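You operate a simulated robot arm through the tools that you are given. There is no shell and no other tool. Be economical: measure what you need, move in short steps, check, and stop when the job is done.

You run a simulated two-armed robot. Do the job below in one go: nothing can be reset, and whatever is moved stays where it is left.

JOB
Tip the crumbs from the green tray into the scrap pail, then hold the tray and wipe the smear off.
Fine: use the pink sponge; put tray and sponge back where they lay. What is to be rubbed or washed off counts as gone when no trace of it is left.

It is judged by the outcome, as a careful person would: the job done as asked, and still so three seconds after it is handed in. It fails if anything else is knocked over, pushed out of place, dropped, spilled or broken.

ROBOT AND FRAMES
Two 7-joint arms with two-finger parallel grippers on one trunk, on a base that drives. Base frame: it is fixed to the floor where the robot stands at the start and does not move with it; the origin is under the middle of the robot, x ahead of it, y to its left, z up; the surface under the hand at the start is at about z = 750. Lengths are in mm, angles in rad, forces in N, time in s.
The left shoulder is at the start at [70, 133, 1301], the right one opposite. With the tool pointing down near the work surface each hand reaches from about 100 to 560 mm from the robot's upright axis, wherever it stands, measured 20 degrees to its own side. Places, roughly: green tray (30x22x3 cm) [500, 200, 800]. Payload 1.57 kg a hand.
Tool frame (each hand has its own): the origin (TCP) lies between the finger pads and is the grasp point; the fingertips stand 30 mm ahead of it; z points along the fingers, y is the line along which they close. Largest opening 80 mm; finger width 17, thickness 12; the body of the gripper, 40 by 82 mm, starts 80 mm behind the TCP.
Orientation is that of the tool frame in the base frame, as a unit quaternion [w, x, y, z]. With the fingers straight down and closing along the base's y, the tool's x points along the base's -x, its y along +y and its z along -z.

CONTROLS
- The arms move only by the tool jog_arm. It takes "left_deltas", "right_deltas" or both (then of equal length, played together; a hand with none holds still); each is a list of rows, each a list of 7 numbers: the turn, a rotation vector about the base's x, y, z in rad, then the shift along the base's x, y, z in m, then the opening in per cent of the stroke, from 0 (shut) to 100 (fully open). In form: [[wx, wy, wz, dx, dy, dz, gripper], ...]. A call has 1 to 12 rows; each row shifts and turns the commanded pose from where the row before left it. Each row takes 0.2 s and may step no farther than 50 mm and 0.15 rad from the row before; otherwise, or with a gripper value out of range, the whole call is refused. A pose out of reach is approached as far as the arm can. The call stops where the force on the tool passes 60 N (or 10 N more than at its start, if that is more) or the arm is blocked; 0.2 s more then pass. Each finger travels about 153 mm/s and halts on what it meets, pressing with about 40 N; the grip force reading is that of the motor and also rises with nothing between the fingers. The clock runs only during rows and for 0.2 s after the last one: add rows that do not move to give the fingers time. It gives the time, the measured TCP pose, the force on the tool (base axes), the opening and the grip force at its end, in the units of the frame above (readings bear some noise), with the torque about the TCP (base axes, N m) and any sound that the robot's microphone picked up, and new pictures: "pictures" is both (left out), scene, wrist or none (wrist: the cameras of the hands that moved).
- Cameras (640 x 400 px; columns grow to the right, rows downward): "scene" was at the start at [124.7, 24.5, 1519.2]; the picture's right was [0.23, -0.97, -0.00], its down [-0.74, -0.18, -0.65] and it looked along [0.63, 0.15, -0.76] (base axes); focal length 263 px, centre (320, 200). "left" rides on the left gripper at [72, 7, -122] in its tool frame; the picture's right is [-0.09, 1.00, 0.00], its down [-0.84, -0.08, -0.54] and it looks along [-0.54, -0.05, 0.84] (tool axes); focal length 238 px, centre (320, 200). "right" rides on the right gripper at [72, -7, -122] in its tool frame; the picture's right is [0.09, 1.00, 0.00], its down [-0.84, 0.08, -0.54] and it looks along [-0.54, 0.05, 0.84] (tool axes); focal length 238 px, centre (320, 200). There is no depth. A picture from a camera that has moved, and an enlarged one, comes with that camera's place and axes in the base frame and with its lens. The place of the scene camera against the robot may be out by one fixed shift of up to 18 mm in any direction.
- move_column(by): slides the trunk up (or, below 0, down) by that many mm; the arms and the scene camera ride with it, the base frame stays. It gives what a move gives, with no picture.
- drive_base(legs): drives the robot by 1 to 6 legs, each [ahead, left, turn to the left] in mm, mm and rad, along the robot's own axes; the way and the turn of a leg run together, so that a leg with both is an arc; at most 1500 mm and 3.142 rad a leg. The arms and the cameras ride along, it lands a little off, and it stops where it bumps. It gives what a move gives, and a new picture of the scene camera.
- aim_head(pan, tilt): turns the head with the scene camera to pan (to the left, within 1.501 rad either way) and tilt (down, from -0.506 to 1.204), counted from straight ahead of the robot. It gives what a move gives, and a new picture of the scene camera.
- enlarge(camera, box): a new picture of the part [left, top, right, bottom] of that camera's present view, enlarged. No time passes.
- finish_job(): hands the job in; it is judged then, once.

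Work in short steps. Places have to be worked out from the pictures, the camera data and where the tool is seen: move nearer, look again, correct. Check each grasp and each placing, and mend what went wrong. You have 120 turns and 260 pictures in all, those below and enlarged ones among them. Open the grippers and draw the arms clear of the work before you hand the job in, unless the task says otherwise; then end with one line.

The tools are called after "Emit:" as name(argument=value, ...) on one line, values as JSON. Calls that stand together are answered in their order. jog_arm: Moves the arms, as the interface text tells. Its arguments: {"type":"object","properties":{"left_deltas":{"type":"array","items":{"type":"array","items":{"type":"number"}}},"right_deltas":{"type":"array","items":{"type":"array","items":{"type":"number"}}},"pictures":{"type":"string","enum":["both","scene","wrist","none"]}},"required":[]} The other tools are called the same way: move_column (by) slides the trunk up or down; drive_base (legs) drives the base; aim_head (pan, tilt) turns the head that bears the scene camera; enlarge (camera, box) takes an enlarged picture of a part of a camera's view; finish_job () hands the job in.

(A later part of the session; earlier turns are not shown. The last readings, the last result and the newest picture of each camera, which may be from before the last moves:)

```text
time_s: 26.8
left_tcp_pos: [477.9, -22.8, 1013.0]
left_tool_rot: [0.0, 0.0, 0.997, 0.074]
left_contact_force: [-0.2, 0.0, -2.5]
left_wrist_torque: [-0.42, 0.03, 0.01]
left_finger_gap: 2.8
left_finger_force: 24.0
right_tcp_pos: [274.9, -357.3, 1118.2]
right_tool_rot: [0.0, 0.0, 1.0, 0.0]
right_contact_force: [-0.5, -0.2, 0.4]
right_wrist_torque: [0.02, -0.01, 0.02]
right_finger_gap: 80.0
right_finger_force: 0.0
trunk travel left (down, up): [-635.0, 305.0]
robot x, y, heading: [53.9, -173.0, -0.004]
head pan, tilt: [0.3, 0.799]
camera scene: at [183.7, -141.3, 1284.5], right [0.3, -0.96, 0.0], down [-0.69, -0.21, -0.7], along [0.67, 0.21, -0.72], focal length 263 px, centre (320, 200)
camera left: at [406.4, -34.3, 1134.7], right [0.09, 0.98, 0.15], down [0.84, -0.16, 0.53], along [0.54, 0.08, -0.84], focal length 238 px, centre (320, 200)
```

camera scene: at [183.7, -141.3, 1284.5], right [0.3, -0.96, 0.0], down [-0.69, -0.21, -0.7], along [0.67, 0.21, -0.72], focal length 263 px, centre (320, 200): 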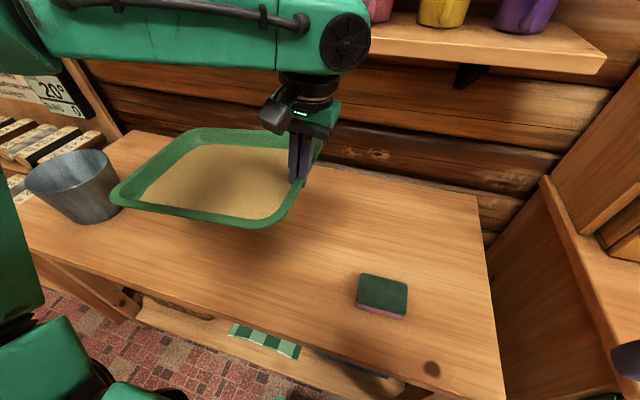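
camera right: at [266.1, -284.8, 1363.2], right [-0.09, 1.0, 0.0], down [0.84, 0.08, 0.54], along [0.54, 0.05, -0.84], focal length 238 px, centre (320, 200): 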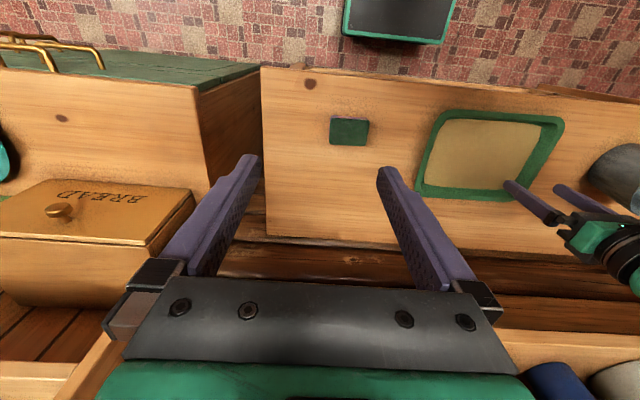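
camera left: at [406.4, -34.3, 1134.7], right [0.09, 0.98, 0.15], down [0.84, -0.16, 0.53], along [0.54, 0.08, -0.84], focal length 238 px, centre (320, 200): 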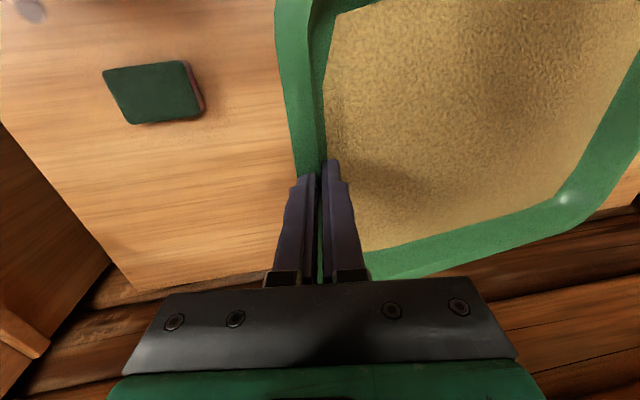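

Grip is solid, tray sag is only ~5°, lowest point ≈ z 950, pail rim ≈ z 900 at centre (457, 550). Drive left 265 mm.

Emit:
drive_base(legs=[[0, 265, 0]])

Emit:
enlarge(camera="left", box=[0, 0, 640, 400])

```text
time_s: 28.7
left_tcp_pos: [478.6, 244.8, 1012.2]
left_tool_rot: [0.001, -0.001, 0.997, 0.074]
left_contact_force: [-0.4, -0.4, -1.9]
left_wrist_torque: [-0.36, 0.01, -0.02]
left_finger_gap: 2.8
left_finger_force: 23.9
right_tcp_pos: [276.6, -91.2, 1118.4]
right_tool_rot: [0.0, 0.0, 1.0, 0.001]
right_contact_force: [-0.4, -0.5, 0.3]
right_wrist_torque: [-0.01, -0.02, 0.0]
right_finger_gap: 80.1
right_finger_force: 0.1
trunk travel left (down, up): [-635.0, 305.0]
robot x, y, heading: [61.9, 93.6, -0.003]
head pan, tilt: [0.3, 0.799]
camera scene: at [183.5, 125.8, 1284.5], right [0.3, -0.95, 0.0], down [-0.69, -0.21, -0.7], along [0.67, 0.21, -0.72], focal length 263 px, centre (320, 200)
```

scene: 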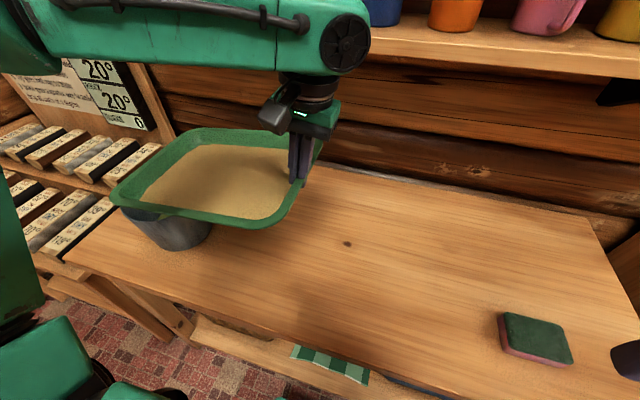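

```text
1.00 times, centred on (320, 200) of left (not enlarged: the box is as wide or as high as the picture)
camera zoom: at [406.0, 233.2, 1134.6], right [0.09, 0.98, 0.15], down [0.84, -0.16, 0.53], along [0.54, 0.08, -0.84], focal length 238 px, centre (320, 200)
```

zoom: 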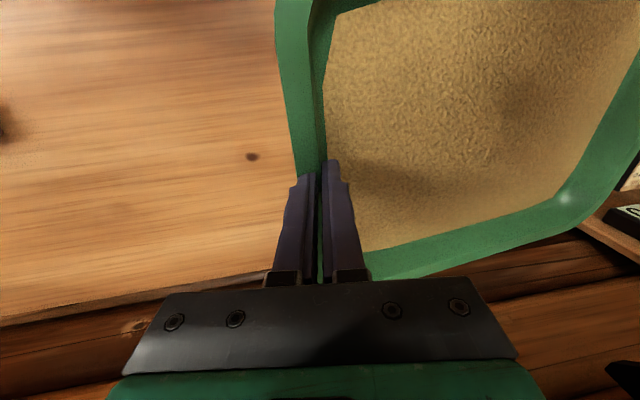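

The tray corner is above the pail. Begin tilting toward the near-left corner about a diagonal axis, moving the hand so the corner stays over the pail: first 0.3 rad.

Emit:
jog_arm(left_deltas=[[-0.06, -0.045, 0, -0.0005, 0.005, 0.0185, 0], [-0.06, -0.045, 0, -0.0005, 0.005, 0.0185, 0], [-0.06, -0.045, 0, -0.0005, 0.005, 0.0185, 0], [-0.06, -0.045, 0, -0.0005, 0.005, 0.0185, 0], [0, 0, 0, 0, 0, 0, 0]], pictures="both")

```text
time_s: 29.9
left_tcp_pos: [475.9, 267.3, 1087.3]
left_tool_rot: [0.09, -0.008, 0.995, -0.047]
left_contact_force: [0.5, 0.5, -2.5]
left_wrist_torque: [-0.33, 0.06, 0.03]
left_finger_gap: 2.8
left_finger_force: 24.2
right_tcp_pos: [275.1, -90.9, 1117.7]
right_tool_rot: [0.0, -0.001, 1.0, 0.001]
right_contact_force: [0.1, -0.8, -0.4]
right_wrist_torque: [0.0, 0.02, 0.0]
right_finger_gap: 80.2
right_finger_force: 0.0
trunk travel left (down, up): [-635.0, 305.0]
robot x, y, heading: [55.3, 95.9, 0.005]
head pan, tilt: [0.3, 0.799]
camera scene: at [184.0, 126.4, 1284.4], right [0.3, -0.95, 0.0], down [-0.69, -0.21, -0.7], along [0.67, 0.21, -0.72], focal length 263 px, centre (320, 200)
camera left: at [382.2, 282.8, 1193.7], right [0.08, 0.99, -0.08], down [0.73, -0.01, 0.69], along [0.68, -0.11, -0.72], focal length 238 px, centre (320, 200)
```

scene: 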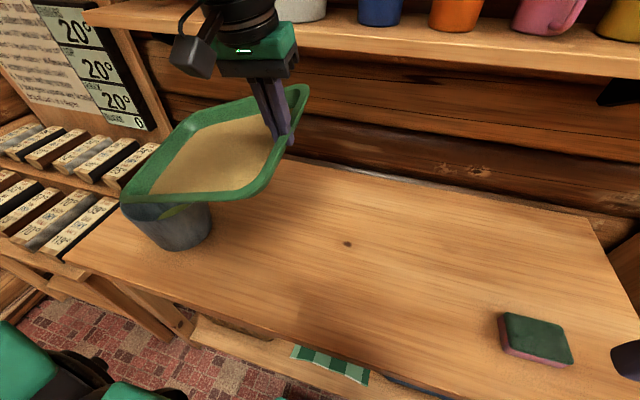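
left: 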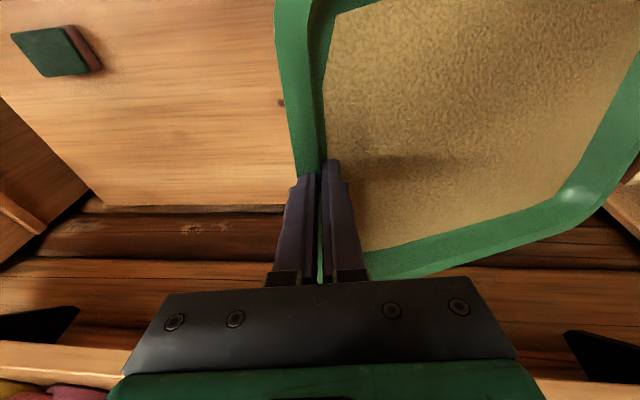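

Tracking as planned, corner ≈ (390, 549, 955). Next 0.3 rad, easing the corner toward the pail centre.

Emit:
jog_arm(left_deltas=[[-0.06, -0.045, 0, 0.003, 0.0095, 0.0105, 0], [-0.06, -0.045, 0, 0.003, 0.0095, 0.0105, 0], [-0.06, -0.045, 0, 0.003, 0.0095, 0.0105, 0], [-0.06, -0.045, 0, 0.003, 0.0095, 0.0105, 0], [0, 0, 0, 0, 0, 0, 0]], pictures="both")

```text
time_s: 31.1
left_tcp_pos: [486.5, 302.6, 1129.1]
left_tool_rot: [0.177, -0.015, 0.97, -0.165]
left_contact_force: [0.4, -0.1, -2.4]
left_wrist_torque: [-0.26, 0.08, 0.0]
left_finger_gap: 2.6
left_finger_force: 24.1
right_tcp_pos: [277.3, -91.1, 1117.6]
right_tool_rot: [0.0, 0.0, 1.0, 0.001]
right_contact_force: [-0.2, 0.1, -0.7]
right_wrist_torque: [0.01, -0.01, -0.02]
right_finger_gap: 79.9
right_finger_force: 0.1
trunk travel left (down, up): [-635.0, 305.0]
robot x, y, heading: [58.1, 96.5, -0.003]
head pan, tilt: [0.3, 0.799]
camera scene: at [183.7, 126.1, 1284.5], right [0.3, -0.95, 0.0], down [-0.69, -0.21, -0.7], along [0.67, 0.21, -0.72], focal length 263 px, centre (320, 200)
camera left: at [376.9, 341.2, 1211.4], right [0.12, 0.95, -0.29], down [0.59, 0.17, 0.79], along [0.8, -0.27, -0.54], focal length 238 px, centre (320, 200)
```

scene: 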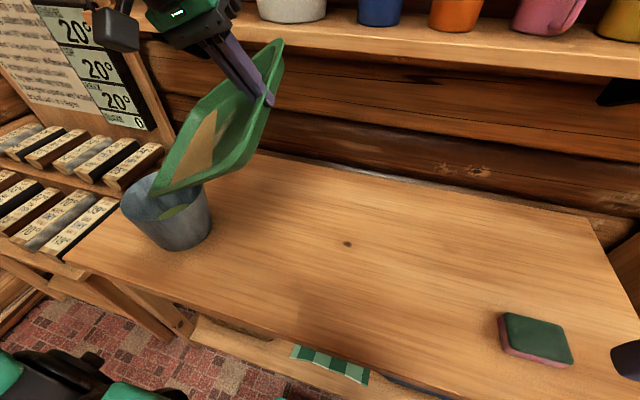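
left: 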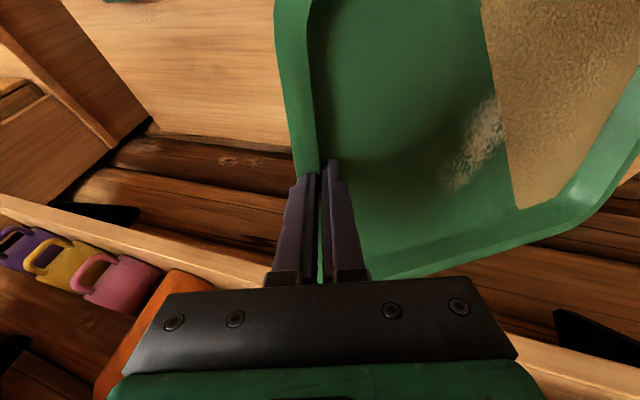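

Crumbs are sliding down toward the corner and the smear becomes visible. Check the corner against the pail.

Emit:
enlarge(camera="scene", box=[100, 100, 300, 260])

```text
2.50 times, centred on (200, 180) of scene
camera zoom: at [183.7, 126.1, 1284.5], right [0.3, -0.95, 0.0], down [-0.69, -0.21, -0.7], along [0.67, 0.21, -0.72], focal length 657 px, centre (620, 250)
```

zoom: 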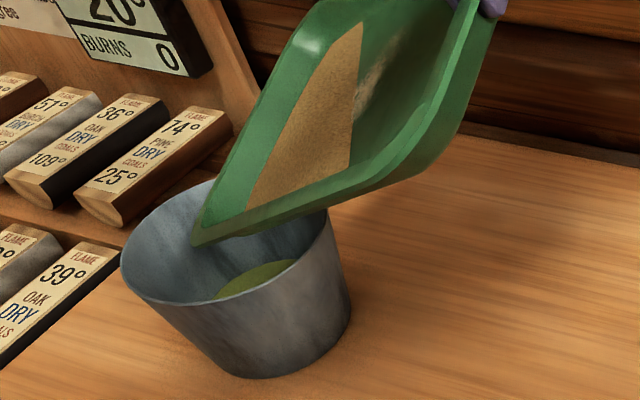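

Corner is inside the pail mouth with no contact force. Continue to 0.9 rad.

Emit:
jog_arm(left_deltas=[[-0.06, -0.045, 0, -0.004, 0.014, 0.0145, 0], [-0.06, -0.045, 0, -0.004, 0.014, 0.0145, 0], [-0.06, -0.045, 0, -0.005, 0.0145, 0.014, 0], [-0.06, -0.045, 0, -0.005, 0.015, 0.014, 0], [0, 0, 0, 0, 0, 0, 0]], pictures="both")

```text
time_s: 32.3
left_tcp_pos: [470.3, 359.3, 1180.7]
left_tool_rot: [0.26, -0.02, 0.924, -0.281]
left_contact_force: [0.0, -0.1, -2.5]
left_wrist_torque: [-0.16, 0.15, 0.01]
left_finger_gap: 2.5
left_finger_force: 23.8
right_tcp_pos: [277.7, -90.6, 1118.9]
right_tool_rot: [0.0, 0.0, 1.0, 0.001]
right_contact_force: [-0.1, -0.1, -0.5]
right_wrist_torque: [0.02, -0.03, 0.0]
right_finger_gap: 80.0
right_finger_force: 0.0
trunk travel left (down, up): [-635.0, 305.0]
robot x, y, heading: [54.4, 95.8, 0.005]
head pan, tilt: [0.3, 0.799]
camera scene: at [183.8, 126.1, 1284.4], right [0.3, -0.95, 0.0], down [-0.69, -0.21, -0.7], along [0.67, 0.21, -0.72], focal length 263 px, centre (320, 200)
camera left: at [348.9, 413.1, 1231.5], right [0.19, 0.85, -0.48], down [0.45, 0.36, 0.82], along [0.87, -0.37, -0.31], focal length 238 px, centre (320, 200)
```

scene: 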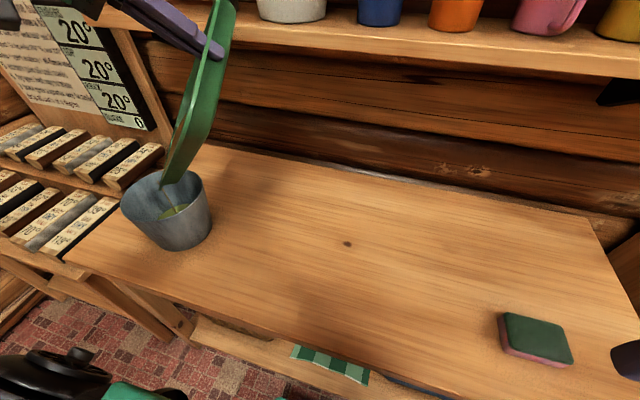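
left: 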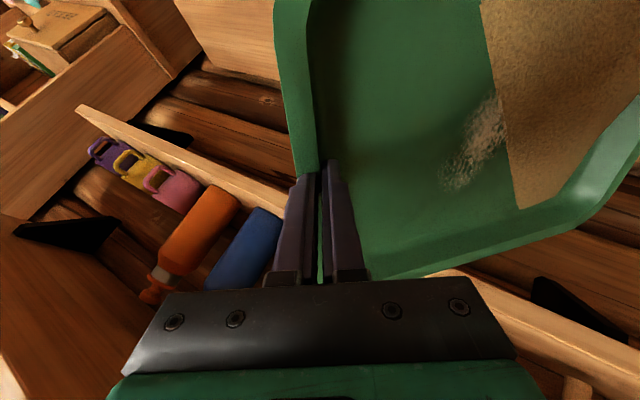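

Some crumbs remain against the left wall. Continue tilting to 1.2 rad.

Emit:
jog_arm(left_deltas=[[-0.06, -0.045, 0, -0.01, 0.0175, 0.0075, 0], [-0.06, -0.045, 0, -0.01, 0.0175, 0.0075, 0], [-0.06, -0.045, 0, -0.01, 0.0175, 0.007, 0], [-0.06, -0.045, 0, -0.01, 0.0175, 0.006, 0], [0, 0, 0, 0, 0, 0, 0], [0, 0, 0, 0, 0, 0, 0]], pictures="both")

```text
time_s: 33.7
left_tcp_pos: [430.6, 430.5, 1212.1]
left_tool_rot: [0.339, -0.026, 0.856, -0.39]
left_contact_force: [0.0, 0.1, -2.7]
left_wrist_torque: [-0.07, 0.18, 0.03]
left_finger_gap: 2.5
left_finger_force: 24.1
right_tcp_pos: [276.4, -90.1, 1118.7]
right_tool_rot: [0.001, 0.0, 1.0, 0.0]
right_contact_force: [-0.7, -0.3, 0.9]
right_wrist_torque: [0.02, 0.01, 0.03]
right_finger_gap: 79.9
right_finger_force: 0.1
trunk travel left (down, up): [-635.0, 305.0]
robot x, y, heading: [55.7, 95.5, -0.001]
head pan, tilt: [0.3, 0.799]
camera scene: at [183.4, 126.8, 1284.5], right [0.3, -0.95, 0.0], down [-0.68, -0.21, -0.7], along [0.67, 0.21, -0.72], focal length 263 px, centre (320, 200)
camera left: at [303.3, 493.2, 1225.1], right [0.29, 0.72, -0.63], down [0.3, 0.56, 0.77], along [0.91, -0.41, -0.06], focal length 238 px, centre (320, 200)
```

scene: 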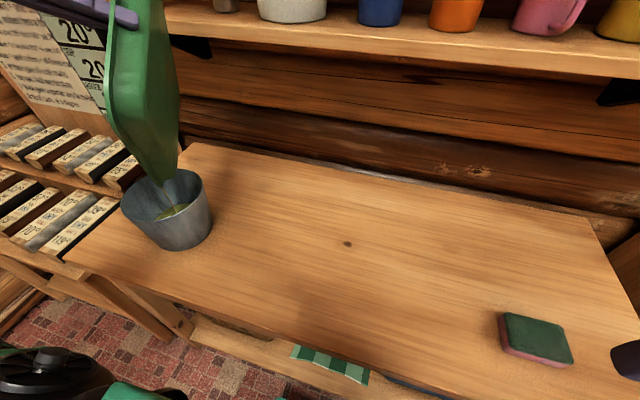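
left: 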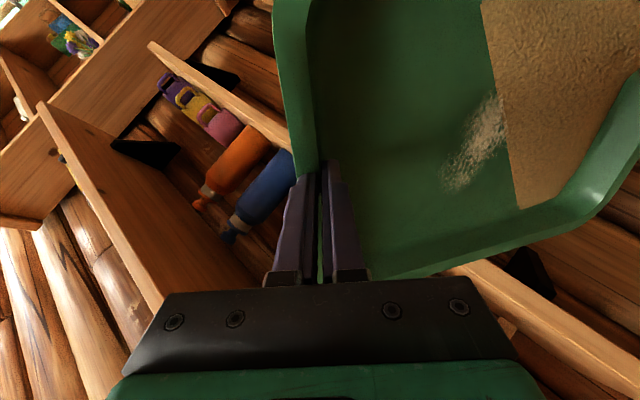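

The remaining heap lies along the left edge (220 mm wide, wider than the pail), so I'll roll the tray in its own plane and yaw it so the edge stands steeper and its horizontal spread fits inside the pail mouth before tilting further. First half of that motion.

Emit:
jog_arm(left_deltas=[[0.039, -0.0393, 0.043, -0.0095, -0.022, -0.0045, 0], [0.039, -0.0393, 0.043, -0.0095, -0.022, -0.0045, 0], [0.039, -0.0393, 0.043, -0.0095, -0.022, -0.0045, 0], [0.039, -0.0393, 0.043, -0.0095, -0.022, -0.0045, 0], [0, 0, 0, 0, 0, 0, 0]], pictures="both")

```text
time_s: 34.9
left_tcp_pos: [392.4, 344.5, 1193.4]
left_tool_rot: [0.437, -0.043, 0.849, -0.293]
left_contact_force: [0.9, 0.3, -2.6]
left_wrist_torque: [-0.2, 0.2, 0.0]
left_finger_gap: 2.4
left_finger_force: 24.0
right_tcp_pos: [276.3, -88.8, 1118.5]
right_tool_rot: [0.0, 0.001, 1.0, 0.0]
right_contact_force: [0.0, 0.0, 0.9]
right_wrist_torque: [-0.02, 0.02, 0.02]
right_finger_gap: 79.8
right_finger_force: 0.0
trunk travel left (down, up): [-635.0, 305.0]
robot x, y, heading: [55.5, 96.1, 0.003]
head pan, tilt: [0.3, 0.799]
camera scene: at [183.6, 127.2, 1284.4], right [0.3, -0.95, 0.0], down [-0.69, -0.21, -0.7], along [0.67, 0.21, -0.72], focal length 263 px, centre (320, 200)
camera left: at [255.2, 381.5, 1193.8], right [0.24, 0.85, -0.47], down [0.08, 0.46, 0.88], along [0.97, -0.25, 0.04], focal length 238 px, centre (320, 200)
```

scene: 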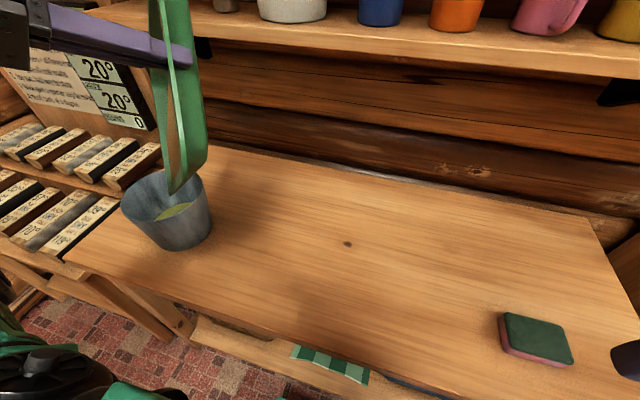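
left: 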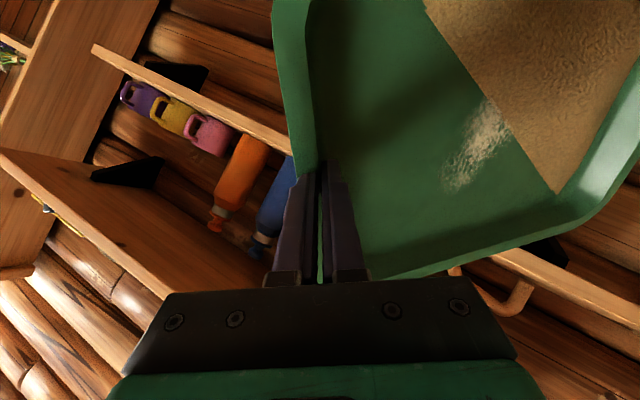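

The heap slides into the corner as hoped. Zoom to check the corner's place over the pail.

Emit:
enlarge(camera="scene", box=[100, 120, 260, 260])

```text
2.86 times, centred on (180, 190) of scene
camera zoom: at [183.6, 127.2, 1284.4], right [0.3, -0.95, 0.0], down [-0.69, -0.21, -0.7], along [0.67, 0.21, -0.72], focal length 750 px, centre (720, 229)
```

zoom: 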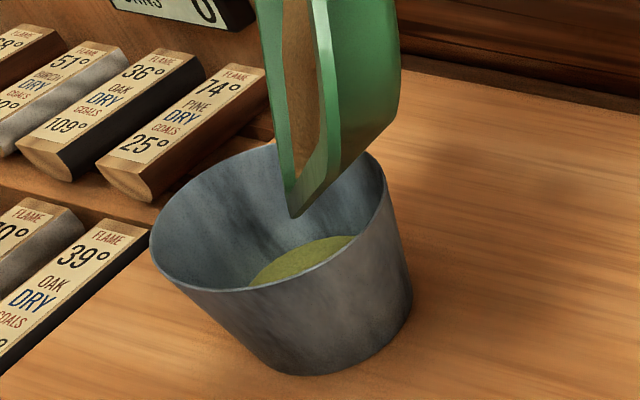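

Corner is ~50 mm right of pail centre but inside the mouth. Second half of the roll/yaw, correcting toward +y.

Emit:
jog_arm(left_deltas=[[0.0476, -0.0284, 0.043, -0.002, -0.004, -0.008, 0], [0.0476, -0.0284, 0.043, -0.002, -0.008, -0.01, 0], [0.0476, -0.0284, 0.043, -0.002, -0.009, -0.012, 0], [0.0476, -0.0284, 0.043, -0.002, -0.009, -0.012, 0], [0, 0, 0, 0, 0, 0, 0]], pictures="both")

```text
time_s: 36.1
left_tcp_pos: [390.0, 339.3, 1187.2]
left_tool_rot: [0.456, -0.046, 0.849, -0.263]
left_contact_force: [0.4, -1.0, -2.3]
left_wrist_torque: [-0.21, 0.2, 0.02]
left_finger_gap: 2.4
left_finger_force: 24.1
left hand out of reach, approached as far as the arm can: row 2, 3, 4
right_tcp_pos: [276.5, -89.3, 1118.5]
right_tool_rot: [-0.001, -0.001, 1.0, 0.0]
right_contact_force: [-0.5, 0.3, -0.9]
right_wrist_torque: [0.0, 0.0, 0.0]
right_finger_gap: 80.0
right_finger_force: 0.0
trunk travel left (down, up): [-635.0, 305.0]
robot x, y, heading: [56.0, 95.6, 0.006]
head pan, tilt: [0.3, 0.799]
camera scene: at [183.5, 126.8, 1284.5], right [0.3, -0.95, 0.0], down [-0.68, -0.21, -0.7], along [0.67, 0.21, -0.72], focal length 263 px, centre (320, 200)
camera left: at [252.2, 370.9, 1184.8], right [0.21, 0.88, -0.42], down [0.04, 0.42, 0.91], along [0.98, -0.21, 0.06], focal length 238 px, centre (320, 200)
```

scene: 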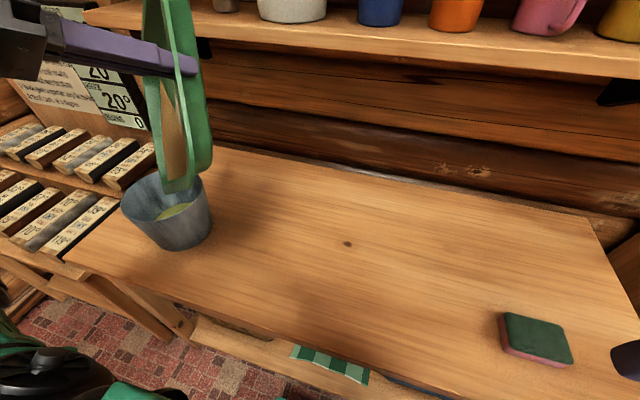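
left: 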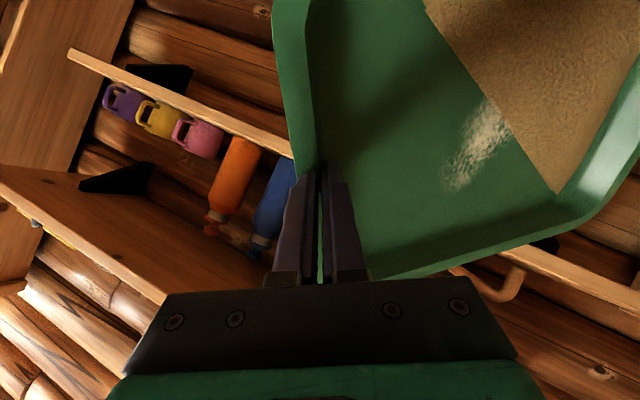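

The arm is cramped near the body. I'll back the base off in two small drives with arm compensation, keeping the corner over the pail: first drive back 45, left 35.

Emit:
drive_base(legs=[[-45, 35, 0]])

Emit:
jog_arm(left_deltas=[[0, 0, 0, 0.02, -0.005, 0.005, 0], [0, 0, 0, 0.02, -0.005, 0.005, 0], [0, 0, 0, 0.01, -0.0, 0.0, 0], [0, 0, 0, 0, 0, 0, 0]], pictures="scene")

```text
time_s: 37.0
left_tcp_pos: [346.2, 374.2, 1187.4]
left_tool_rot: [0.456, -0.046, 0.849, -0.263]
left_contact_force: [0.4, 0.2, -2.2]
left_wrist_torque: [-0.21, 0.18, -0.01]
left_finger_gap: 2.3
left_finger_force: 24.0
right_tcp_pos: [233.3, -54.9, 1117.6]
right_tool_rot: [-0.001, -0.002, 1.0, 0.0]
right_contact_force: [0.2, -0.2, 0.3]
right_wrist_torque: [0.01, 0.0, 0.01]
right_finger_gap: 80.3
right_finger_force: 0.2
trunk travel left (down, up): [-635.0, 305.0]
robot x, y, heading: [12.3, 134.2, 0.004]
head pan, tilt: [0.3, 0.799]
camera scene: at [140.0, 160.9, 1284.3], right [0.3, -0.95, 0.0], down [-0.69, -0.21, -0.7], along [0.66, 0.21, -0.72], focal length 263 px, centre (320, 200)
```

scene: 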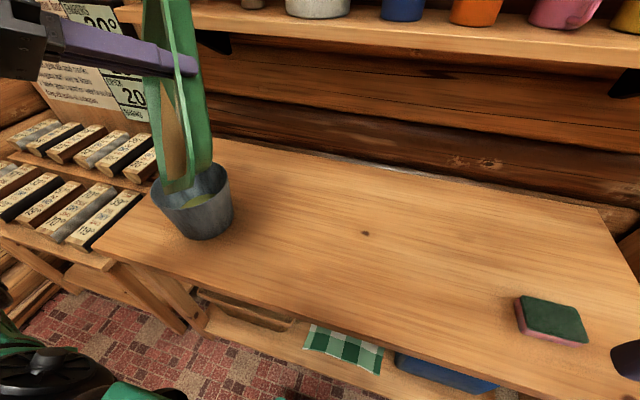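

```text
time_s: 38.0
left_tcp_pos: [394.9, 362.2, 1196.5]
left_tool_rot: [0.456, -0.047, 0.849, -0.263]
left_contact_force: [-0.3, 0.4, -2.3]
left_wrist_torque: [-0.22, 0.15, 0.01]
left_finger_gap: 2.7
left_finger_force: 24.2
right_tcp_pos: [233.3, -54.9, 1119.0]
right_tool_rot: [0.0, -0.001, 1.0, 0.001]
right_contact_force: [0.2, 0.8, -0.5]
right_wrist_torque: [-0.02, 0.0, 0.0]
right_finger_gap: 79.9
right_finger_force: 0.1
trunk travel left (down, up): [-635.0, 305.0]
robot x, y, heading: [14.9, 132.7, 0.0]
head pan, tilt: [0.3, 0.799]
camera scene: at [139.1, 161.9, 1284.4], right [0.3, -0.95, 0.0], down [-0.68, -0.21, -0.7], along [0.67, 0.21, -0.72], focal length 263 px, centre (320, 200)
```

scene: 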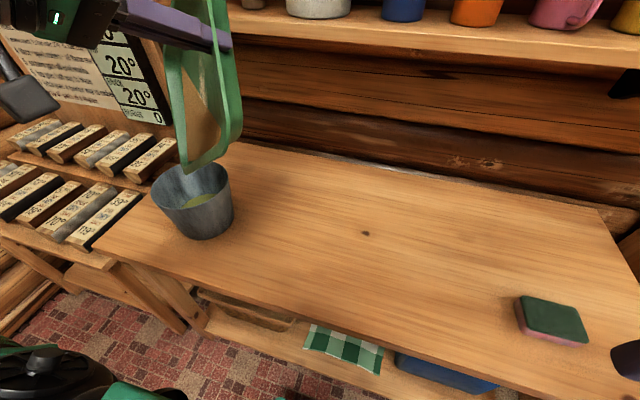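

Zoom to check the corner's place.

Emit:
enlarge(camera="scene", box=[120, 80, 300, 250])

```text
2.35 times, centred on (210, 165) of scene
camera zoom: at [139.1, 161.9, 1284.4], right [0.3, -0.95, 0.0], down [-0.68, -0.21, -0.7], along [0.67, 0.21, -0.72], focal length 618 px, centre (579, 282)
```

zoom: 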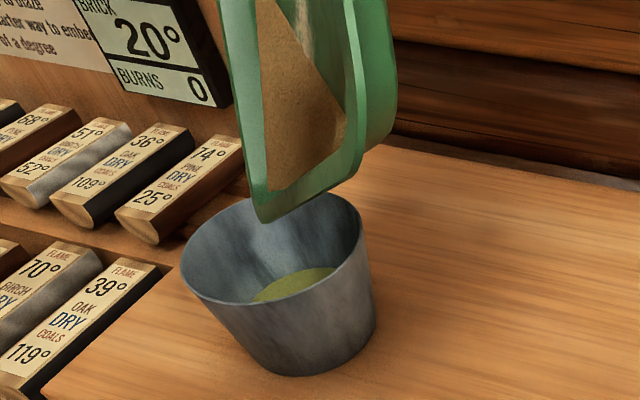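

Corner is at about (438, 530, 950), only ~20 mm from the pail's centre. Tilt 0.3 rad further about that corner.

Emit:
jog_arm(left_deltas=[[-0.0471, -0.0584, 0, -0.0105, 0.0155, 0.003, 0], [-0.0471, -0.0584, 0, -0.0105, 0.0155, 0.003, 0], [-0.0471, -0.0584, 0, -0.0105, 0.0155, 0.003, 0], [-0.0471, -0.0584, 0, -0.0105, 0.0155, 0.002, 0], [0, 0, 0, 0, 0, 0, 0]], pictures="both")

```text
time_s: 39.2
left_tcp_pos: [353.2, 425.9, 1207.8]
left_tool_rot: [0.546, -0.058, 0.761, -0.345]
left_contact_force: [-0.4, 0.2, -1.4]
left_wrist_torque: [-0.14, 0.25, -0.04]
left_finger_gap: 2.5
left_finger_force: 23.9
right_tcp_pos: [231.4, -55.7, 1118.3]
right_tool_rot: [0.0, -0.001, 1.0, 0.001]
right_contact_force: [0.3, 0.0, 0.2]
right_wrist_torque: [-0.02, 0.03, -0.01]
right_finger_gap: 80.0
right_finger_force: 0.0
trunk travel left (down, up): [-635.0, 305.0]
robot x, y, heading: [9.9, 130.2, 0.001]
head pan, tilt: [0.3, 0.799]
camera scene: at [138.6, 161.9, 1284.5], right [0.3, -0.95, 0.0], down [-0.68, -0.21, -0.7], along [0.67, 0.21, -0.72], focal length 263 px, centre (320, 200)
camera left: at [219.9, 453.5, 1167.4], right [0.32, 0.79, -0.51], down [-0.16, 0.58, 0.8], along [0.93, -0.17, 0.32], focal length 238 px, centre (320, 200)
```

scene: 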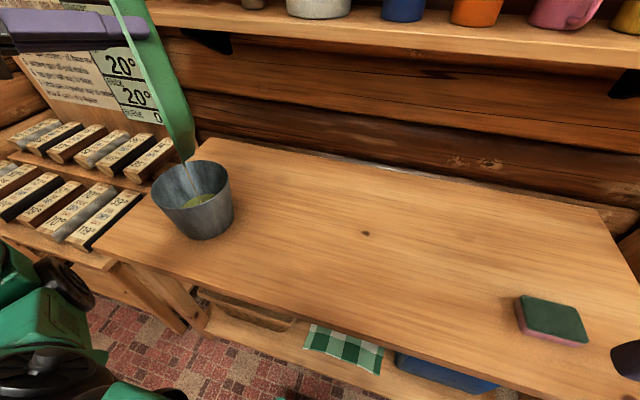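
left: 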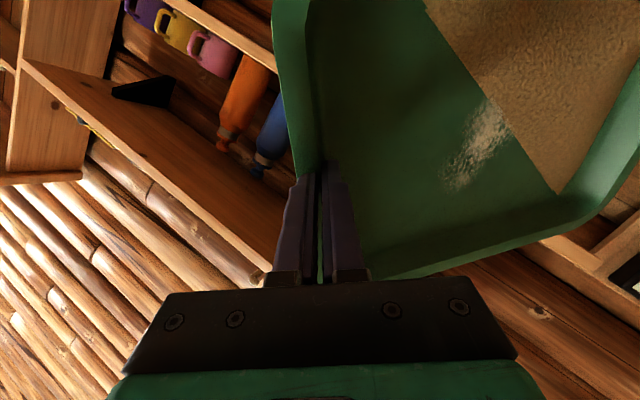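

Force fell to −1.4 N, possibly crumbs leaving. Zoom on the corner and pail, then wait a moment.

Emit:
jog_arm(left_deltas=[[0, 0, 0, 0, 0, 0, 0], [0, 0, 0, 0, 0, 0, 0], [0, 0, 0, 0, 0, 0, 0], [0, 0, 0, 0, 0, 0, 0]], pictures="wrist")

Emit:
enlarge(camera="scene", box=[120, 80, 300, 250])

```text
time_s: 40.2
left_tcp_pos: [352.4, 424.6, 1206.7]
left_tool_rot: [0.546, -0.059, 0.762, -0.345]
left_contact_force: [0.1, -0.2, -2.0]
left_wrist_torque: [-0.17, 0.22, -0.01]
left_finger_gap: 2.5
left_finger_force: 24.1
right_tcp_pos: [230.0, -54.8, 1119.2]
right_tool_rot: [0.0, -0.001, 1.0, 0.001]
right_contact_force: [-0.5, -0.1, 0.0]
right_wrist_torque: [0.02, -0.01, 0.0]
right_finger_gap: 79.9
right_finger_force: 0.1
trunk travel left (down, up): [-635.0, 305.0]
robot x, y, heading: [12.9, 132.9, 0.002]
head pan, tilt: [0.3, 0.799]
camera left: at [220.0, 453.6, 1167.5], right [0.32, 0.79, -0.51], down [-0.16, 0.58, 0.8], along [0.93, -0.18, 0.32], focal length 238 px, centre (320, 200)
```

left: 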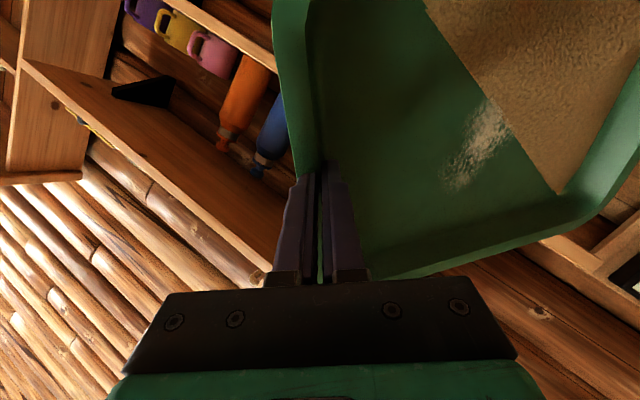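

```text
2.35 times, centred on (210, 165) of scene
camera zoom: at [138.6, 162.3, 1284.5], right [0.3, -0.95, 0.0], down [-0.68, -0.21, -0.7], along [0.67, 0.21, -0.72], focal length 618 px, centre (579, 282)
```

zoom: 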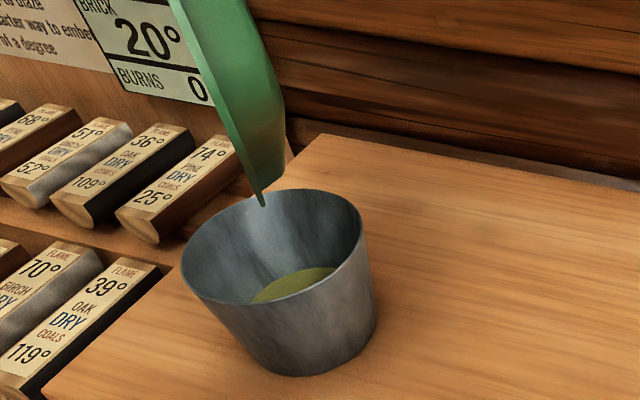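

The heap still clings at ~88° tilt; it must pass 90°. Before that I want the edge rolled steeper so everything falls within the pail, which needs the base further back-left. Drive a bit, then roll about the corner.

Emit:
drive_base(legs=[[-25, 50, 0]])

Emit:
jog_arm(left_deltas=[[0, 0, 0, 0.0125, -0.025, 0, 0], [0, 0, 0, 0.0125, -0.025, 0, 0], [0.065, -0.0523, 0, -0.009, -0.012, -0.012, 0], [0.065, -0.0523, 0, -0.01, -0.014, -0.015, 0], [0.065, -0.0523, 0, -0.01, -0.014, -0.015, 0], [0, 0, 0, 0, 0, 0, 0]], pictures="both")

```text
time_s: 41.2
left_tcp_pos: [329.1, 473.0, 1207.0]
left_tool_rot: [0.546, -0.056, 0.762, -0.345]
left_contact_force: [0.0, 0.0, -1.9]
left_wrist_torque: [-0.18, 0.26, 0.0]
left_finger_gap: 2.7
left_finger_force: 24.1
right_tcp_pos: [207.0, -7.2, 1118.5]
right_tool_rot: [0.0, 0.001, 1.0, 0.002]
right_contact_force: [0.0, 0.7, -0.5]
right_wrist_torque: [0.0, -0.04, 0.02]
right_finger_gap: 80.0
right_finger_force: 0.1
trunk travel left (down, up): [-635.0, 305.0]
robot x, y, heading: [-14.0, 180.1, -0.006]
head pan, tilt: [0.3, 0.799]
camera scene: at [114.3, 209.5, 1284.4], right [0.3, -0.96, 0.0], down [-0.69, -0.21, -0.7], along [0.67, 0.21, -0.72], focal length 263 px, centre (320, 200)
```

scene: 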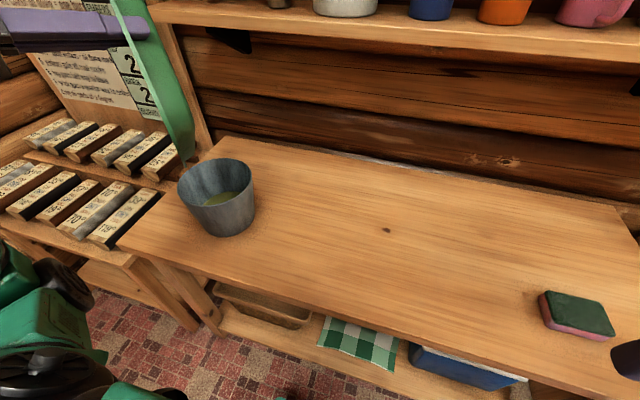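

```text
time_s: 42.6
left_tcp_pos: [332.4, 467.5, 1205.9]
left_tool_rot: [0.544, -0.058, 0.762, -0.347]
left_contact_force: [-0.8, 0.1, -2.2]
left_wrist_torque: [-0.17, 0.24, -0.02]
left_finger_gap: 2.6
left_finger_force: 23.4
left hand out of reach, approached as far as the arm can: row 1, 2, 3, 4, 5
right_tcp_pos: [206.0, -5.1, 1117.6]
right_tool_rot: [-0.001, 0.0, 1.0, 0.001]
right_contact_force: [-0.5, 0.4, -1.6]
right_wrist_torque: [0.0, 0.01, 0.0]
right_finger_gap: 80.0
right_finger_force: 0.1
trunk travel left (down, up): [-635.0, 305.0]
robot x, y, heading: [-16.5, 180.6, 0.003]
head pan, tilt: [0.3, 0.799]
camera scene: at [113.7, 211.3, 1284.5], right [0.3, -0.95, 0.0], down [-0.68, -0.21, -0.7], along [0.67, 0.21, -0.72], focal length 263 px, centre (320, 200)
camera left: at [199.6, 495.0, 1167.1], right [0.32, 0.79, -0.51], down [-0.16, 0.58, 0.8], along [0.93, -0.18, 0.32], focal length 238 px, centre (320, 200)
```

scene: 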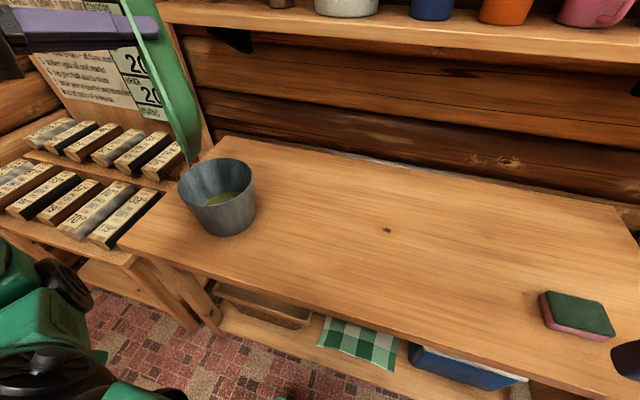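
left: 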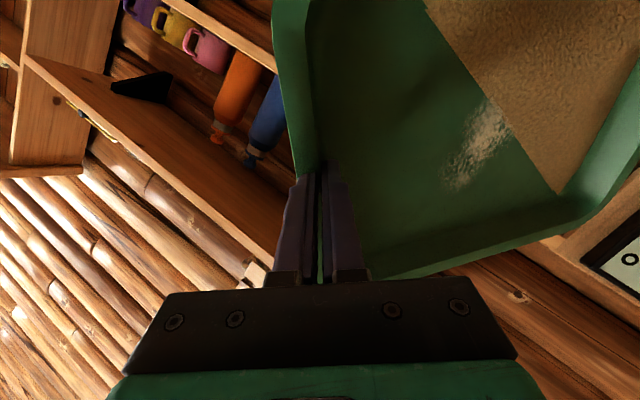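

Moving right/forward is beyond the wrist here; the robot should instead sit further right. Drive right 90 mm, which puts the corner at the near-right inside of the mouth so the heap's middle is above the pail centre, then look.

Emit:
drive_base(legs=[[-5, -85, 0]])

Emit:
enlarge(camera="scene", box=[100, 40, 300, 250])

```text
time_s: 43.7
left_tcp_pos: [327.5, 380.1, 1206.5]
left_tool_rot: [0.544, -0.058, 0.762, -0.346]
left_contact_force: [-0.2, -0.2, -2.2]
left_wrist_torque: [-0.16, 0.23, 0.02]
left_finger_gap: 2.6
left_finger_force: 23.6
right_tcp_pos: [200.5, -92.1, 1117.7]
right_tool_rot: [0.0, 0.001, 1.0, 0.001]
right_contact_force: [-0.3, -0.3, -0.4]
right_wrist_torque: [0.02, 0.03, 0.01]
right_finger_gap: 80.1
right_finger_force: 0.1
trunk travel left (down, up): [-635.0, 305.0]
robot x, y, heading: [-17.1, 94.7, -0.005]
head pan, tilt: [0.3, 0.799]
camera scene: at [108.7, 124.9, 1284.5], right [0.29, -0.96, 0.0], down [-0.69, -0.21, -0.7], along [0.67, 0.2, -0.72], focal length 263 px, centre (320, 200)
```

scene: 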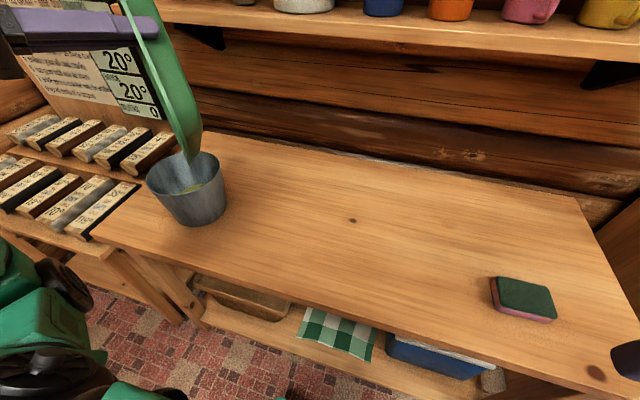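

```text
1.90 times, centred on (200, 145) of scene
camera zoom: at [108.7, 124.9, 1284.5], right [0.29, -0.96, 0.0], down [-0.69, -0.21, -0.7], along [0.67, 0.2, -0.72], focal length 500 px, centre (549, 305)
```

zoom: 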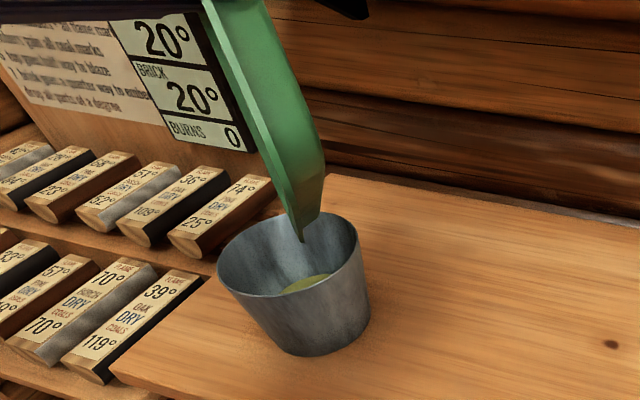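

Corner at about (441, 502), 50 mm from pail centre, so the heap (extending back-left from the corner) is centred over the mouth. Tilt a further 0.3 rad past vertical.

Emit:
jog_arm(left_deltas=[[-0.0471, -0.0584, 0, -0.0145, 0.012, 0.0, 0], [-0.0471, -0.0584, 0, -0.0145, 0.012, -0.002, 0], [-0.0471, -0.0584, 0, -0.0145, 0.012, -0.004, 0], [-0.0471, -0.0584, 0, -0.0145, 0.012, -0.005, 0], [0, 0, 0, 0, 0, 0, 0]], pictures="both")

```text
time_s: 44.9
left_tcp_pos: [277.5, 422.5, 1190.8]
left_tool_rot: [0.622, -0.067, 0.657, -0.42]
left_contact_force: [0.4, -0.2, -1.8]
left_wrist_torque: [-0.15, 0.33, 0.08]
left_finger_gap: 2.5
left_finger_force: 23.3
left hand out of reach, approached as far as the arm can: row 1, 2
right_tcp_pos: [200.4, -93.9, 1118.2]
right_tool_rot: [0.0, 0.001, 1.0, 0.0]
right_contact_force: [-0.5, 0.0, 0.1]
right_wrist_torque: [0.01, -0.01, -0.02]
right_finger_gap: 79.9
right_finger_force: 0.1
trunk travel left (down, up): [-635.0, 305.0]
robot x, y, heading: [-14.0, 94.7, -0.004]
head pan, tilt: [0.3, 0.799]
camera scene: at [107.8, 123.6, 1284.6], right [0.29, -0.96, 0.0], down [-0.69, -0.21, -0.7], along [0.67, 0.21, -0.72], focal length 263 px, centre (320, 200)
camera left: at [159.0, 440.1, 1117.6], right [0.45, 0.69, -0.56], down [-0.33, 0.72, 0.62], along [0.83, -0.1, 0.55], focal length 238 px, centre (320, 200)
```

scene: 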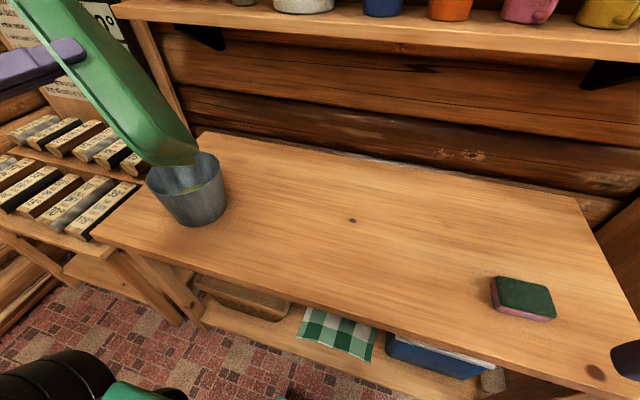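
left: 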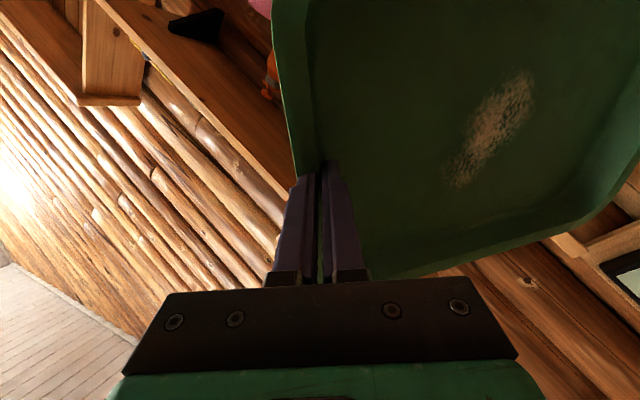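

The tray is empty apart from the smear. Check the pail and its surroundings for spills.

Emit:
enlarge(camera="scene", box=[100, 120, 300, 250])

Emit:
enlarge(camera="left", box=[380, 20, 620, 220])

```text
3.08 times, centred on (200, 185) of scene
camera zoom: at [107.8, 123.6, 1284.6], right [0.29, -0.96, 0.0], down [-0.69, -0.21, -0.7], along [0.67, 0.21, -0.72], focal length 808 px, centre (689, 246)
```

zoom: 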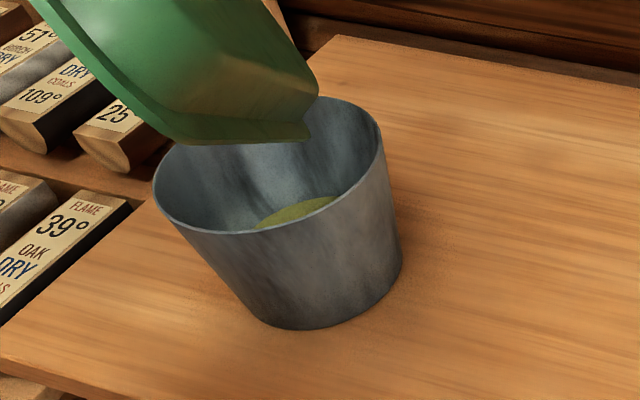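

```text
2.00 times, centred on (500, 120) of left
camera zoom: at [159.0, 440.1, 1117.6], right [0.45, 0.69, -0.56], down [-0.33, 0.72, 0.62], along [0.83, -0.1, 0.55], focal length 477 px, centre (-40, 360)
```

zoom: 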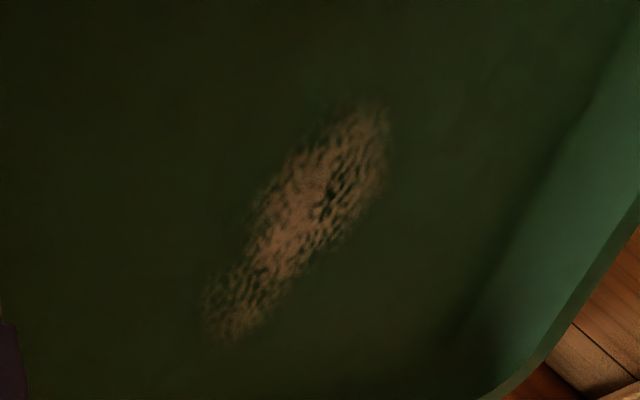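

Clean pour, nothing spilled. Now un-tilt: the remaining rotation back to the original tool pose is 1.79 rad about (0.60, 0.80, −0.03); raise and move right while doing the first half.

Emit:
jog_arm(left_deltas=[[0.02, 0.027, 0, 0.01, -0.005, 0.03, 0], [0.0874, 0.1166, -0.004, 0.015, -0.015, 0.015, 0], [0.0874, 0.1166, -0.004, 0.015, -0.02, 0.01, 0], [0.0874, 0.1166, -0.004, 0.015, -0.02, 0.01, 0], [0.0874, 0.1166, -0.004, 0.015, -0.02, 0.0, 0], [0.0874, 0.1166, -0.004, 0.015, -0.02, 0, 0], [0, 0, 0, 0, 0, 0, 0]], pictures="both")

```text
time_s: 46.5
left_tcp_pos: [362.3, 324.9, 1256.1]
left_tool_rot: [0.392, -0.043, 0.89, -0.229]
left_contact_force: [-0.4, 1.0, -2.9]
left_wrist_torque: [-0.23, 0.17, -0.01]
left_finger_gap: 2.7
left_finger_force: 23.6
right_tcp_pos: [200.2, -91.2, 1118.5]
right_tool_rot: [0.0, 0.001, 1.0, 0.0]
right_contact_force: [0.0, -0.2, 0.4]
right_wrist_torque: [0.0, 0.01, -0.01]
right_finger_gap: 80.1
right_finger_force: 0.1
trunk travel left (down, up): [-635.0, 305.0]
robot x, y, heading: [-19.0, 92.8, -0.001]
head pan, tilt: [0.3, 0.799]
camera scene: at [108.1, 125.2, 1284.5], right [0.29, -0.96, 0.0], down [-0.69, -0.21, -0.7], along [0.67, 0.2, -0.72], focal length 263 px, centre (320, 200)
camera left: at [226.3, 357.6, 1277.0], right [0.17, 0.91, -0.38], down [0.18, 0.35, 0.92], along [0.97, -0.22, -0.1], focal length 238 px, centre (320, 200)
```

scene: 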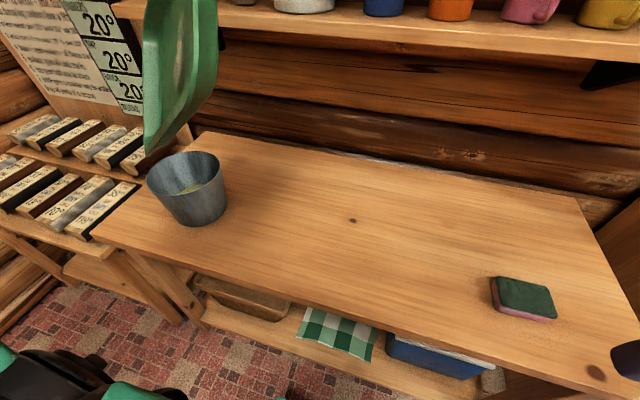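
left: 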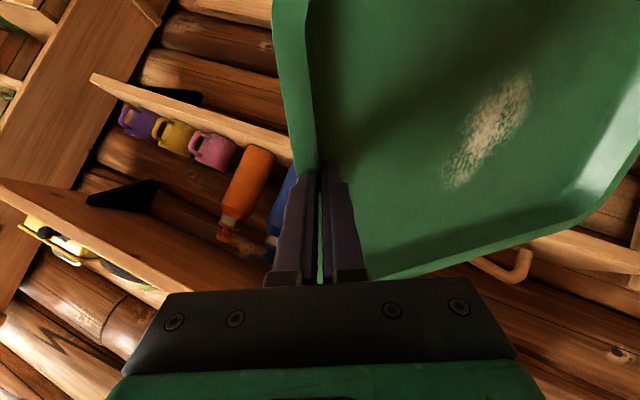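

Good; 1.03 rad of un-tilt remains. Continue back to level, away from the pail.

Emit:
jog_arm(left_deltas=[[0.0771, 0.1032, -0.0036, 0.005, -0.018, 0, 0], [0.0771, 0.1032, -0.0036, 0.005, -0.018, -0.005, 0], [0.0771, 0.1032, -0.0036, 0.005, -0.018, -0.01, 0], [0.0771, 0.1032, -0.0036, 0.005, -0.018, -0.012, 0], [0.0771, 0.1032, -0.0036, 0.005, -0.018, -0.015, 0], [0.0771, 0.1032, -0.0036, 0.005, -0.018, -0.015, 0], [0.0771, 0.1032, -0.0036, 0.005, -0.018, -0.015, 0], [0.0771, 0.1032, -0.0036, 0.005, -0.018, -0.015, 0], [0, 0, 0, 0, 0, 0, 0]], pictures="scene")

```text
time_s: 48.5
left_tcp_pos: [372.6, 222.6, 1131.8]
left_tool_rot: [0.0, 0.002, 0.997, 0.073]
left_contact_force: [-0.8, 0.1, -1.8]
left_wrist_torque: [-0.32, 0.05, 0.06]
left_finger_gap: 2.2
left_finger_force: 23.8
left hand out of reach, approached as far as the arm can: row 6, 7, 8
right_tcp_pos: [200.9, -93.1, 1118.5]
right_tool_rot: [0.001, 0.001, 1.0, 0.001]
right_contact_force: [0.2, 0.4, 0.0]
right_wrist_torque: [0.03, 0.0, -0.01]
right_finger_gap: 80.0
right_finger_force: 0.2
trunk travel left (down, up): [-635.0, 305.0]
robot x, y, heading: [-15.3, 93.3, 0.001]
head pan, tilt: [0.3, 0.799]
camera scene: at [109.1, 124.4, 1284.4], right [0.29, -0.96, 0.0], down [-0.69, -0.21, -0.7], along [0.67, 0.2, -0.72], focal length 263 px, centre (320, 200)
```

scene: 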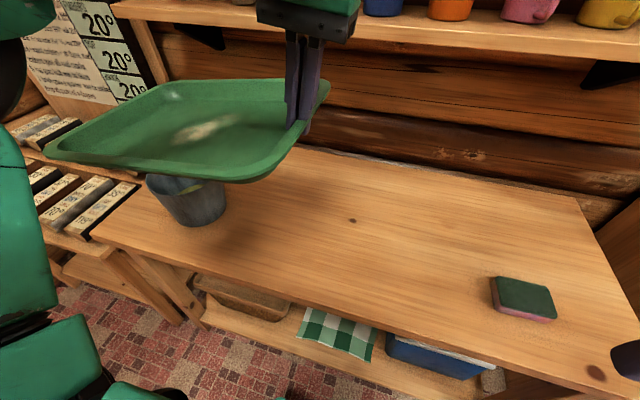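

Tray is level and intact. Drive back to the original grasping station: right 265 mm, then ahead 70 mm.

Emit:
drive_base(legs=[[0, -265, 0], [70, 0, 0]])

```text
time_s: 51.0
left_tcp_pos: [441.5, -44.5, 1133.2]
left_tool_rot: [0.001, 0.002, 0.997, 0.072]
left_contact_force: [0.7, 0.6, -1.6]
left_wrist_torque: [-0.32, 0.01, -0.01]
left_finger_gap: 2.5
left_finger_force: 24.0
right_tcp_pos: [271.2, -359.6, 1118.0]
right_tool_rot: [0.001, 0.001, 1.0, 0.001]
right_contact_force: [-0.2, -0.8, 0.1]
right_wrist_torque: [0.01, 0.02, -0.02]
right_finger_gap: 80.0
right_finger_force: 0.0
trunk travel left (down, up): [-635.0, 305.0]
robot x, y, heading: [53.5, -173.5, -0.009]
head pan, tilt: [0.3, 0.799]
camera scene: at [179.0, -142.1, 1284.7], right [0.29, -0.96, 0.0], down [-0.69, -0.21, -0.7], along [0.67, 0.2, -0.72], focal length 263 px, centre (320, 200)
```

scene: 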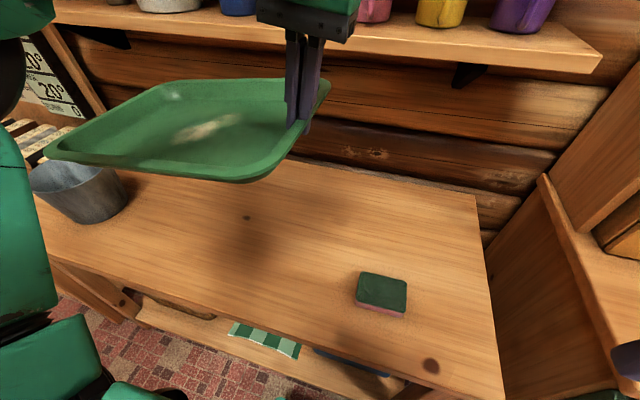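

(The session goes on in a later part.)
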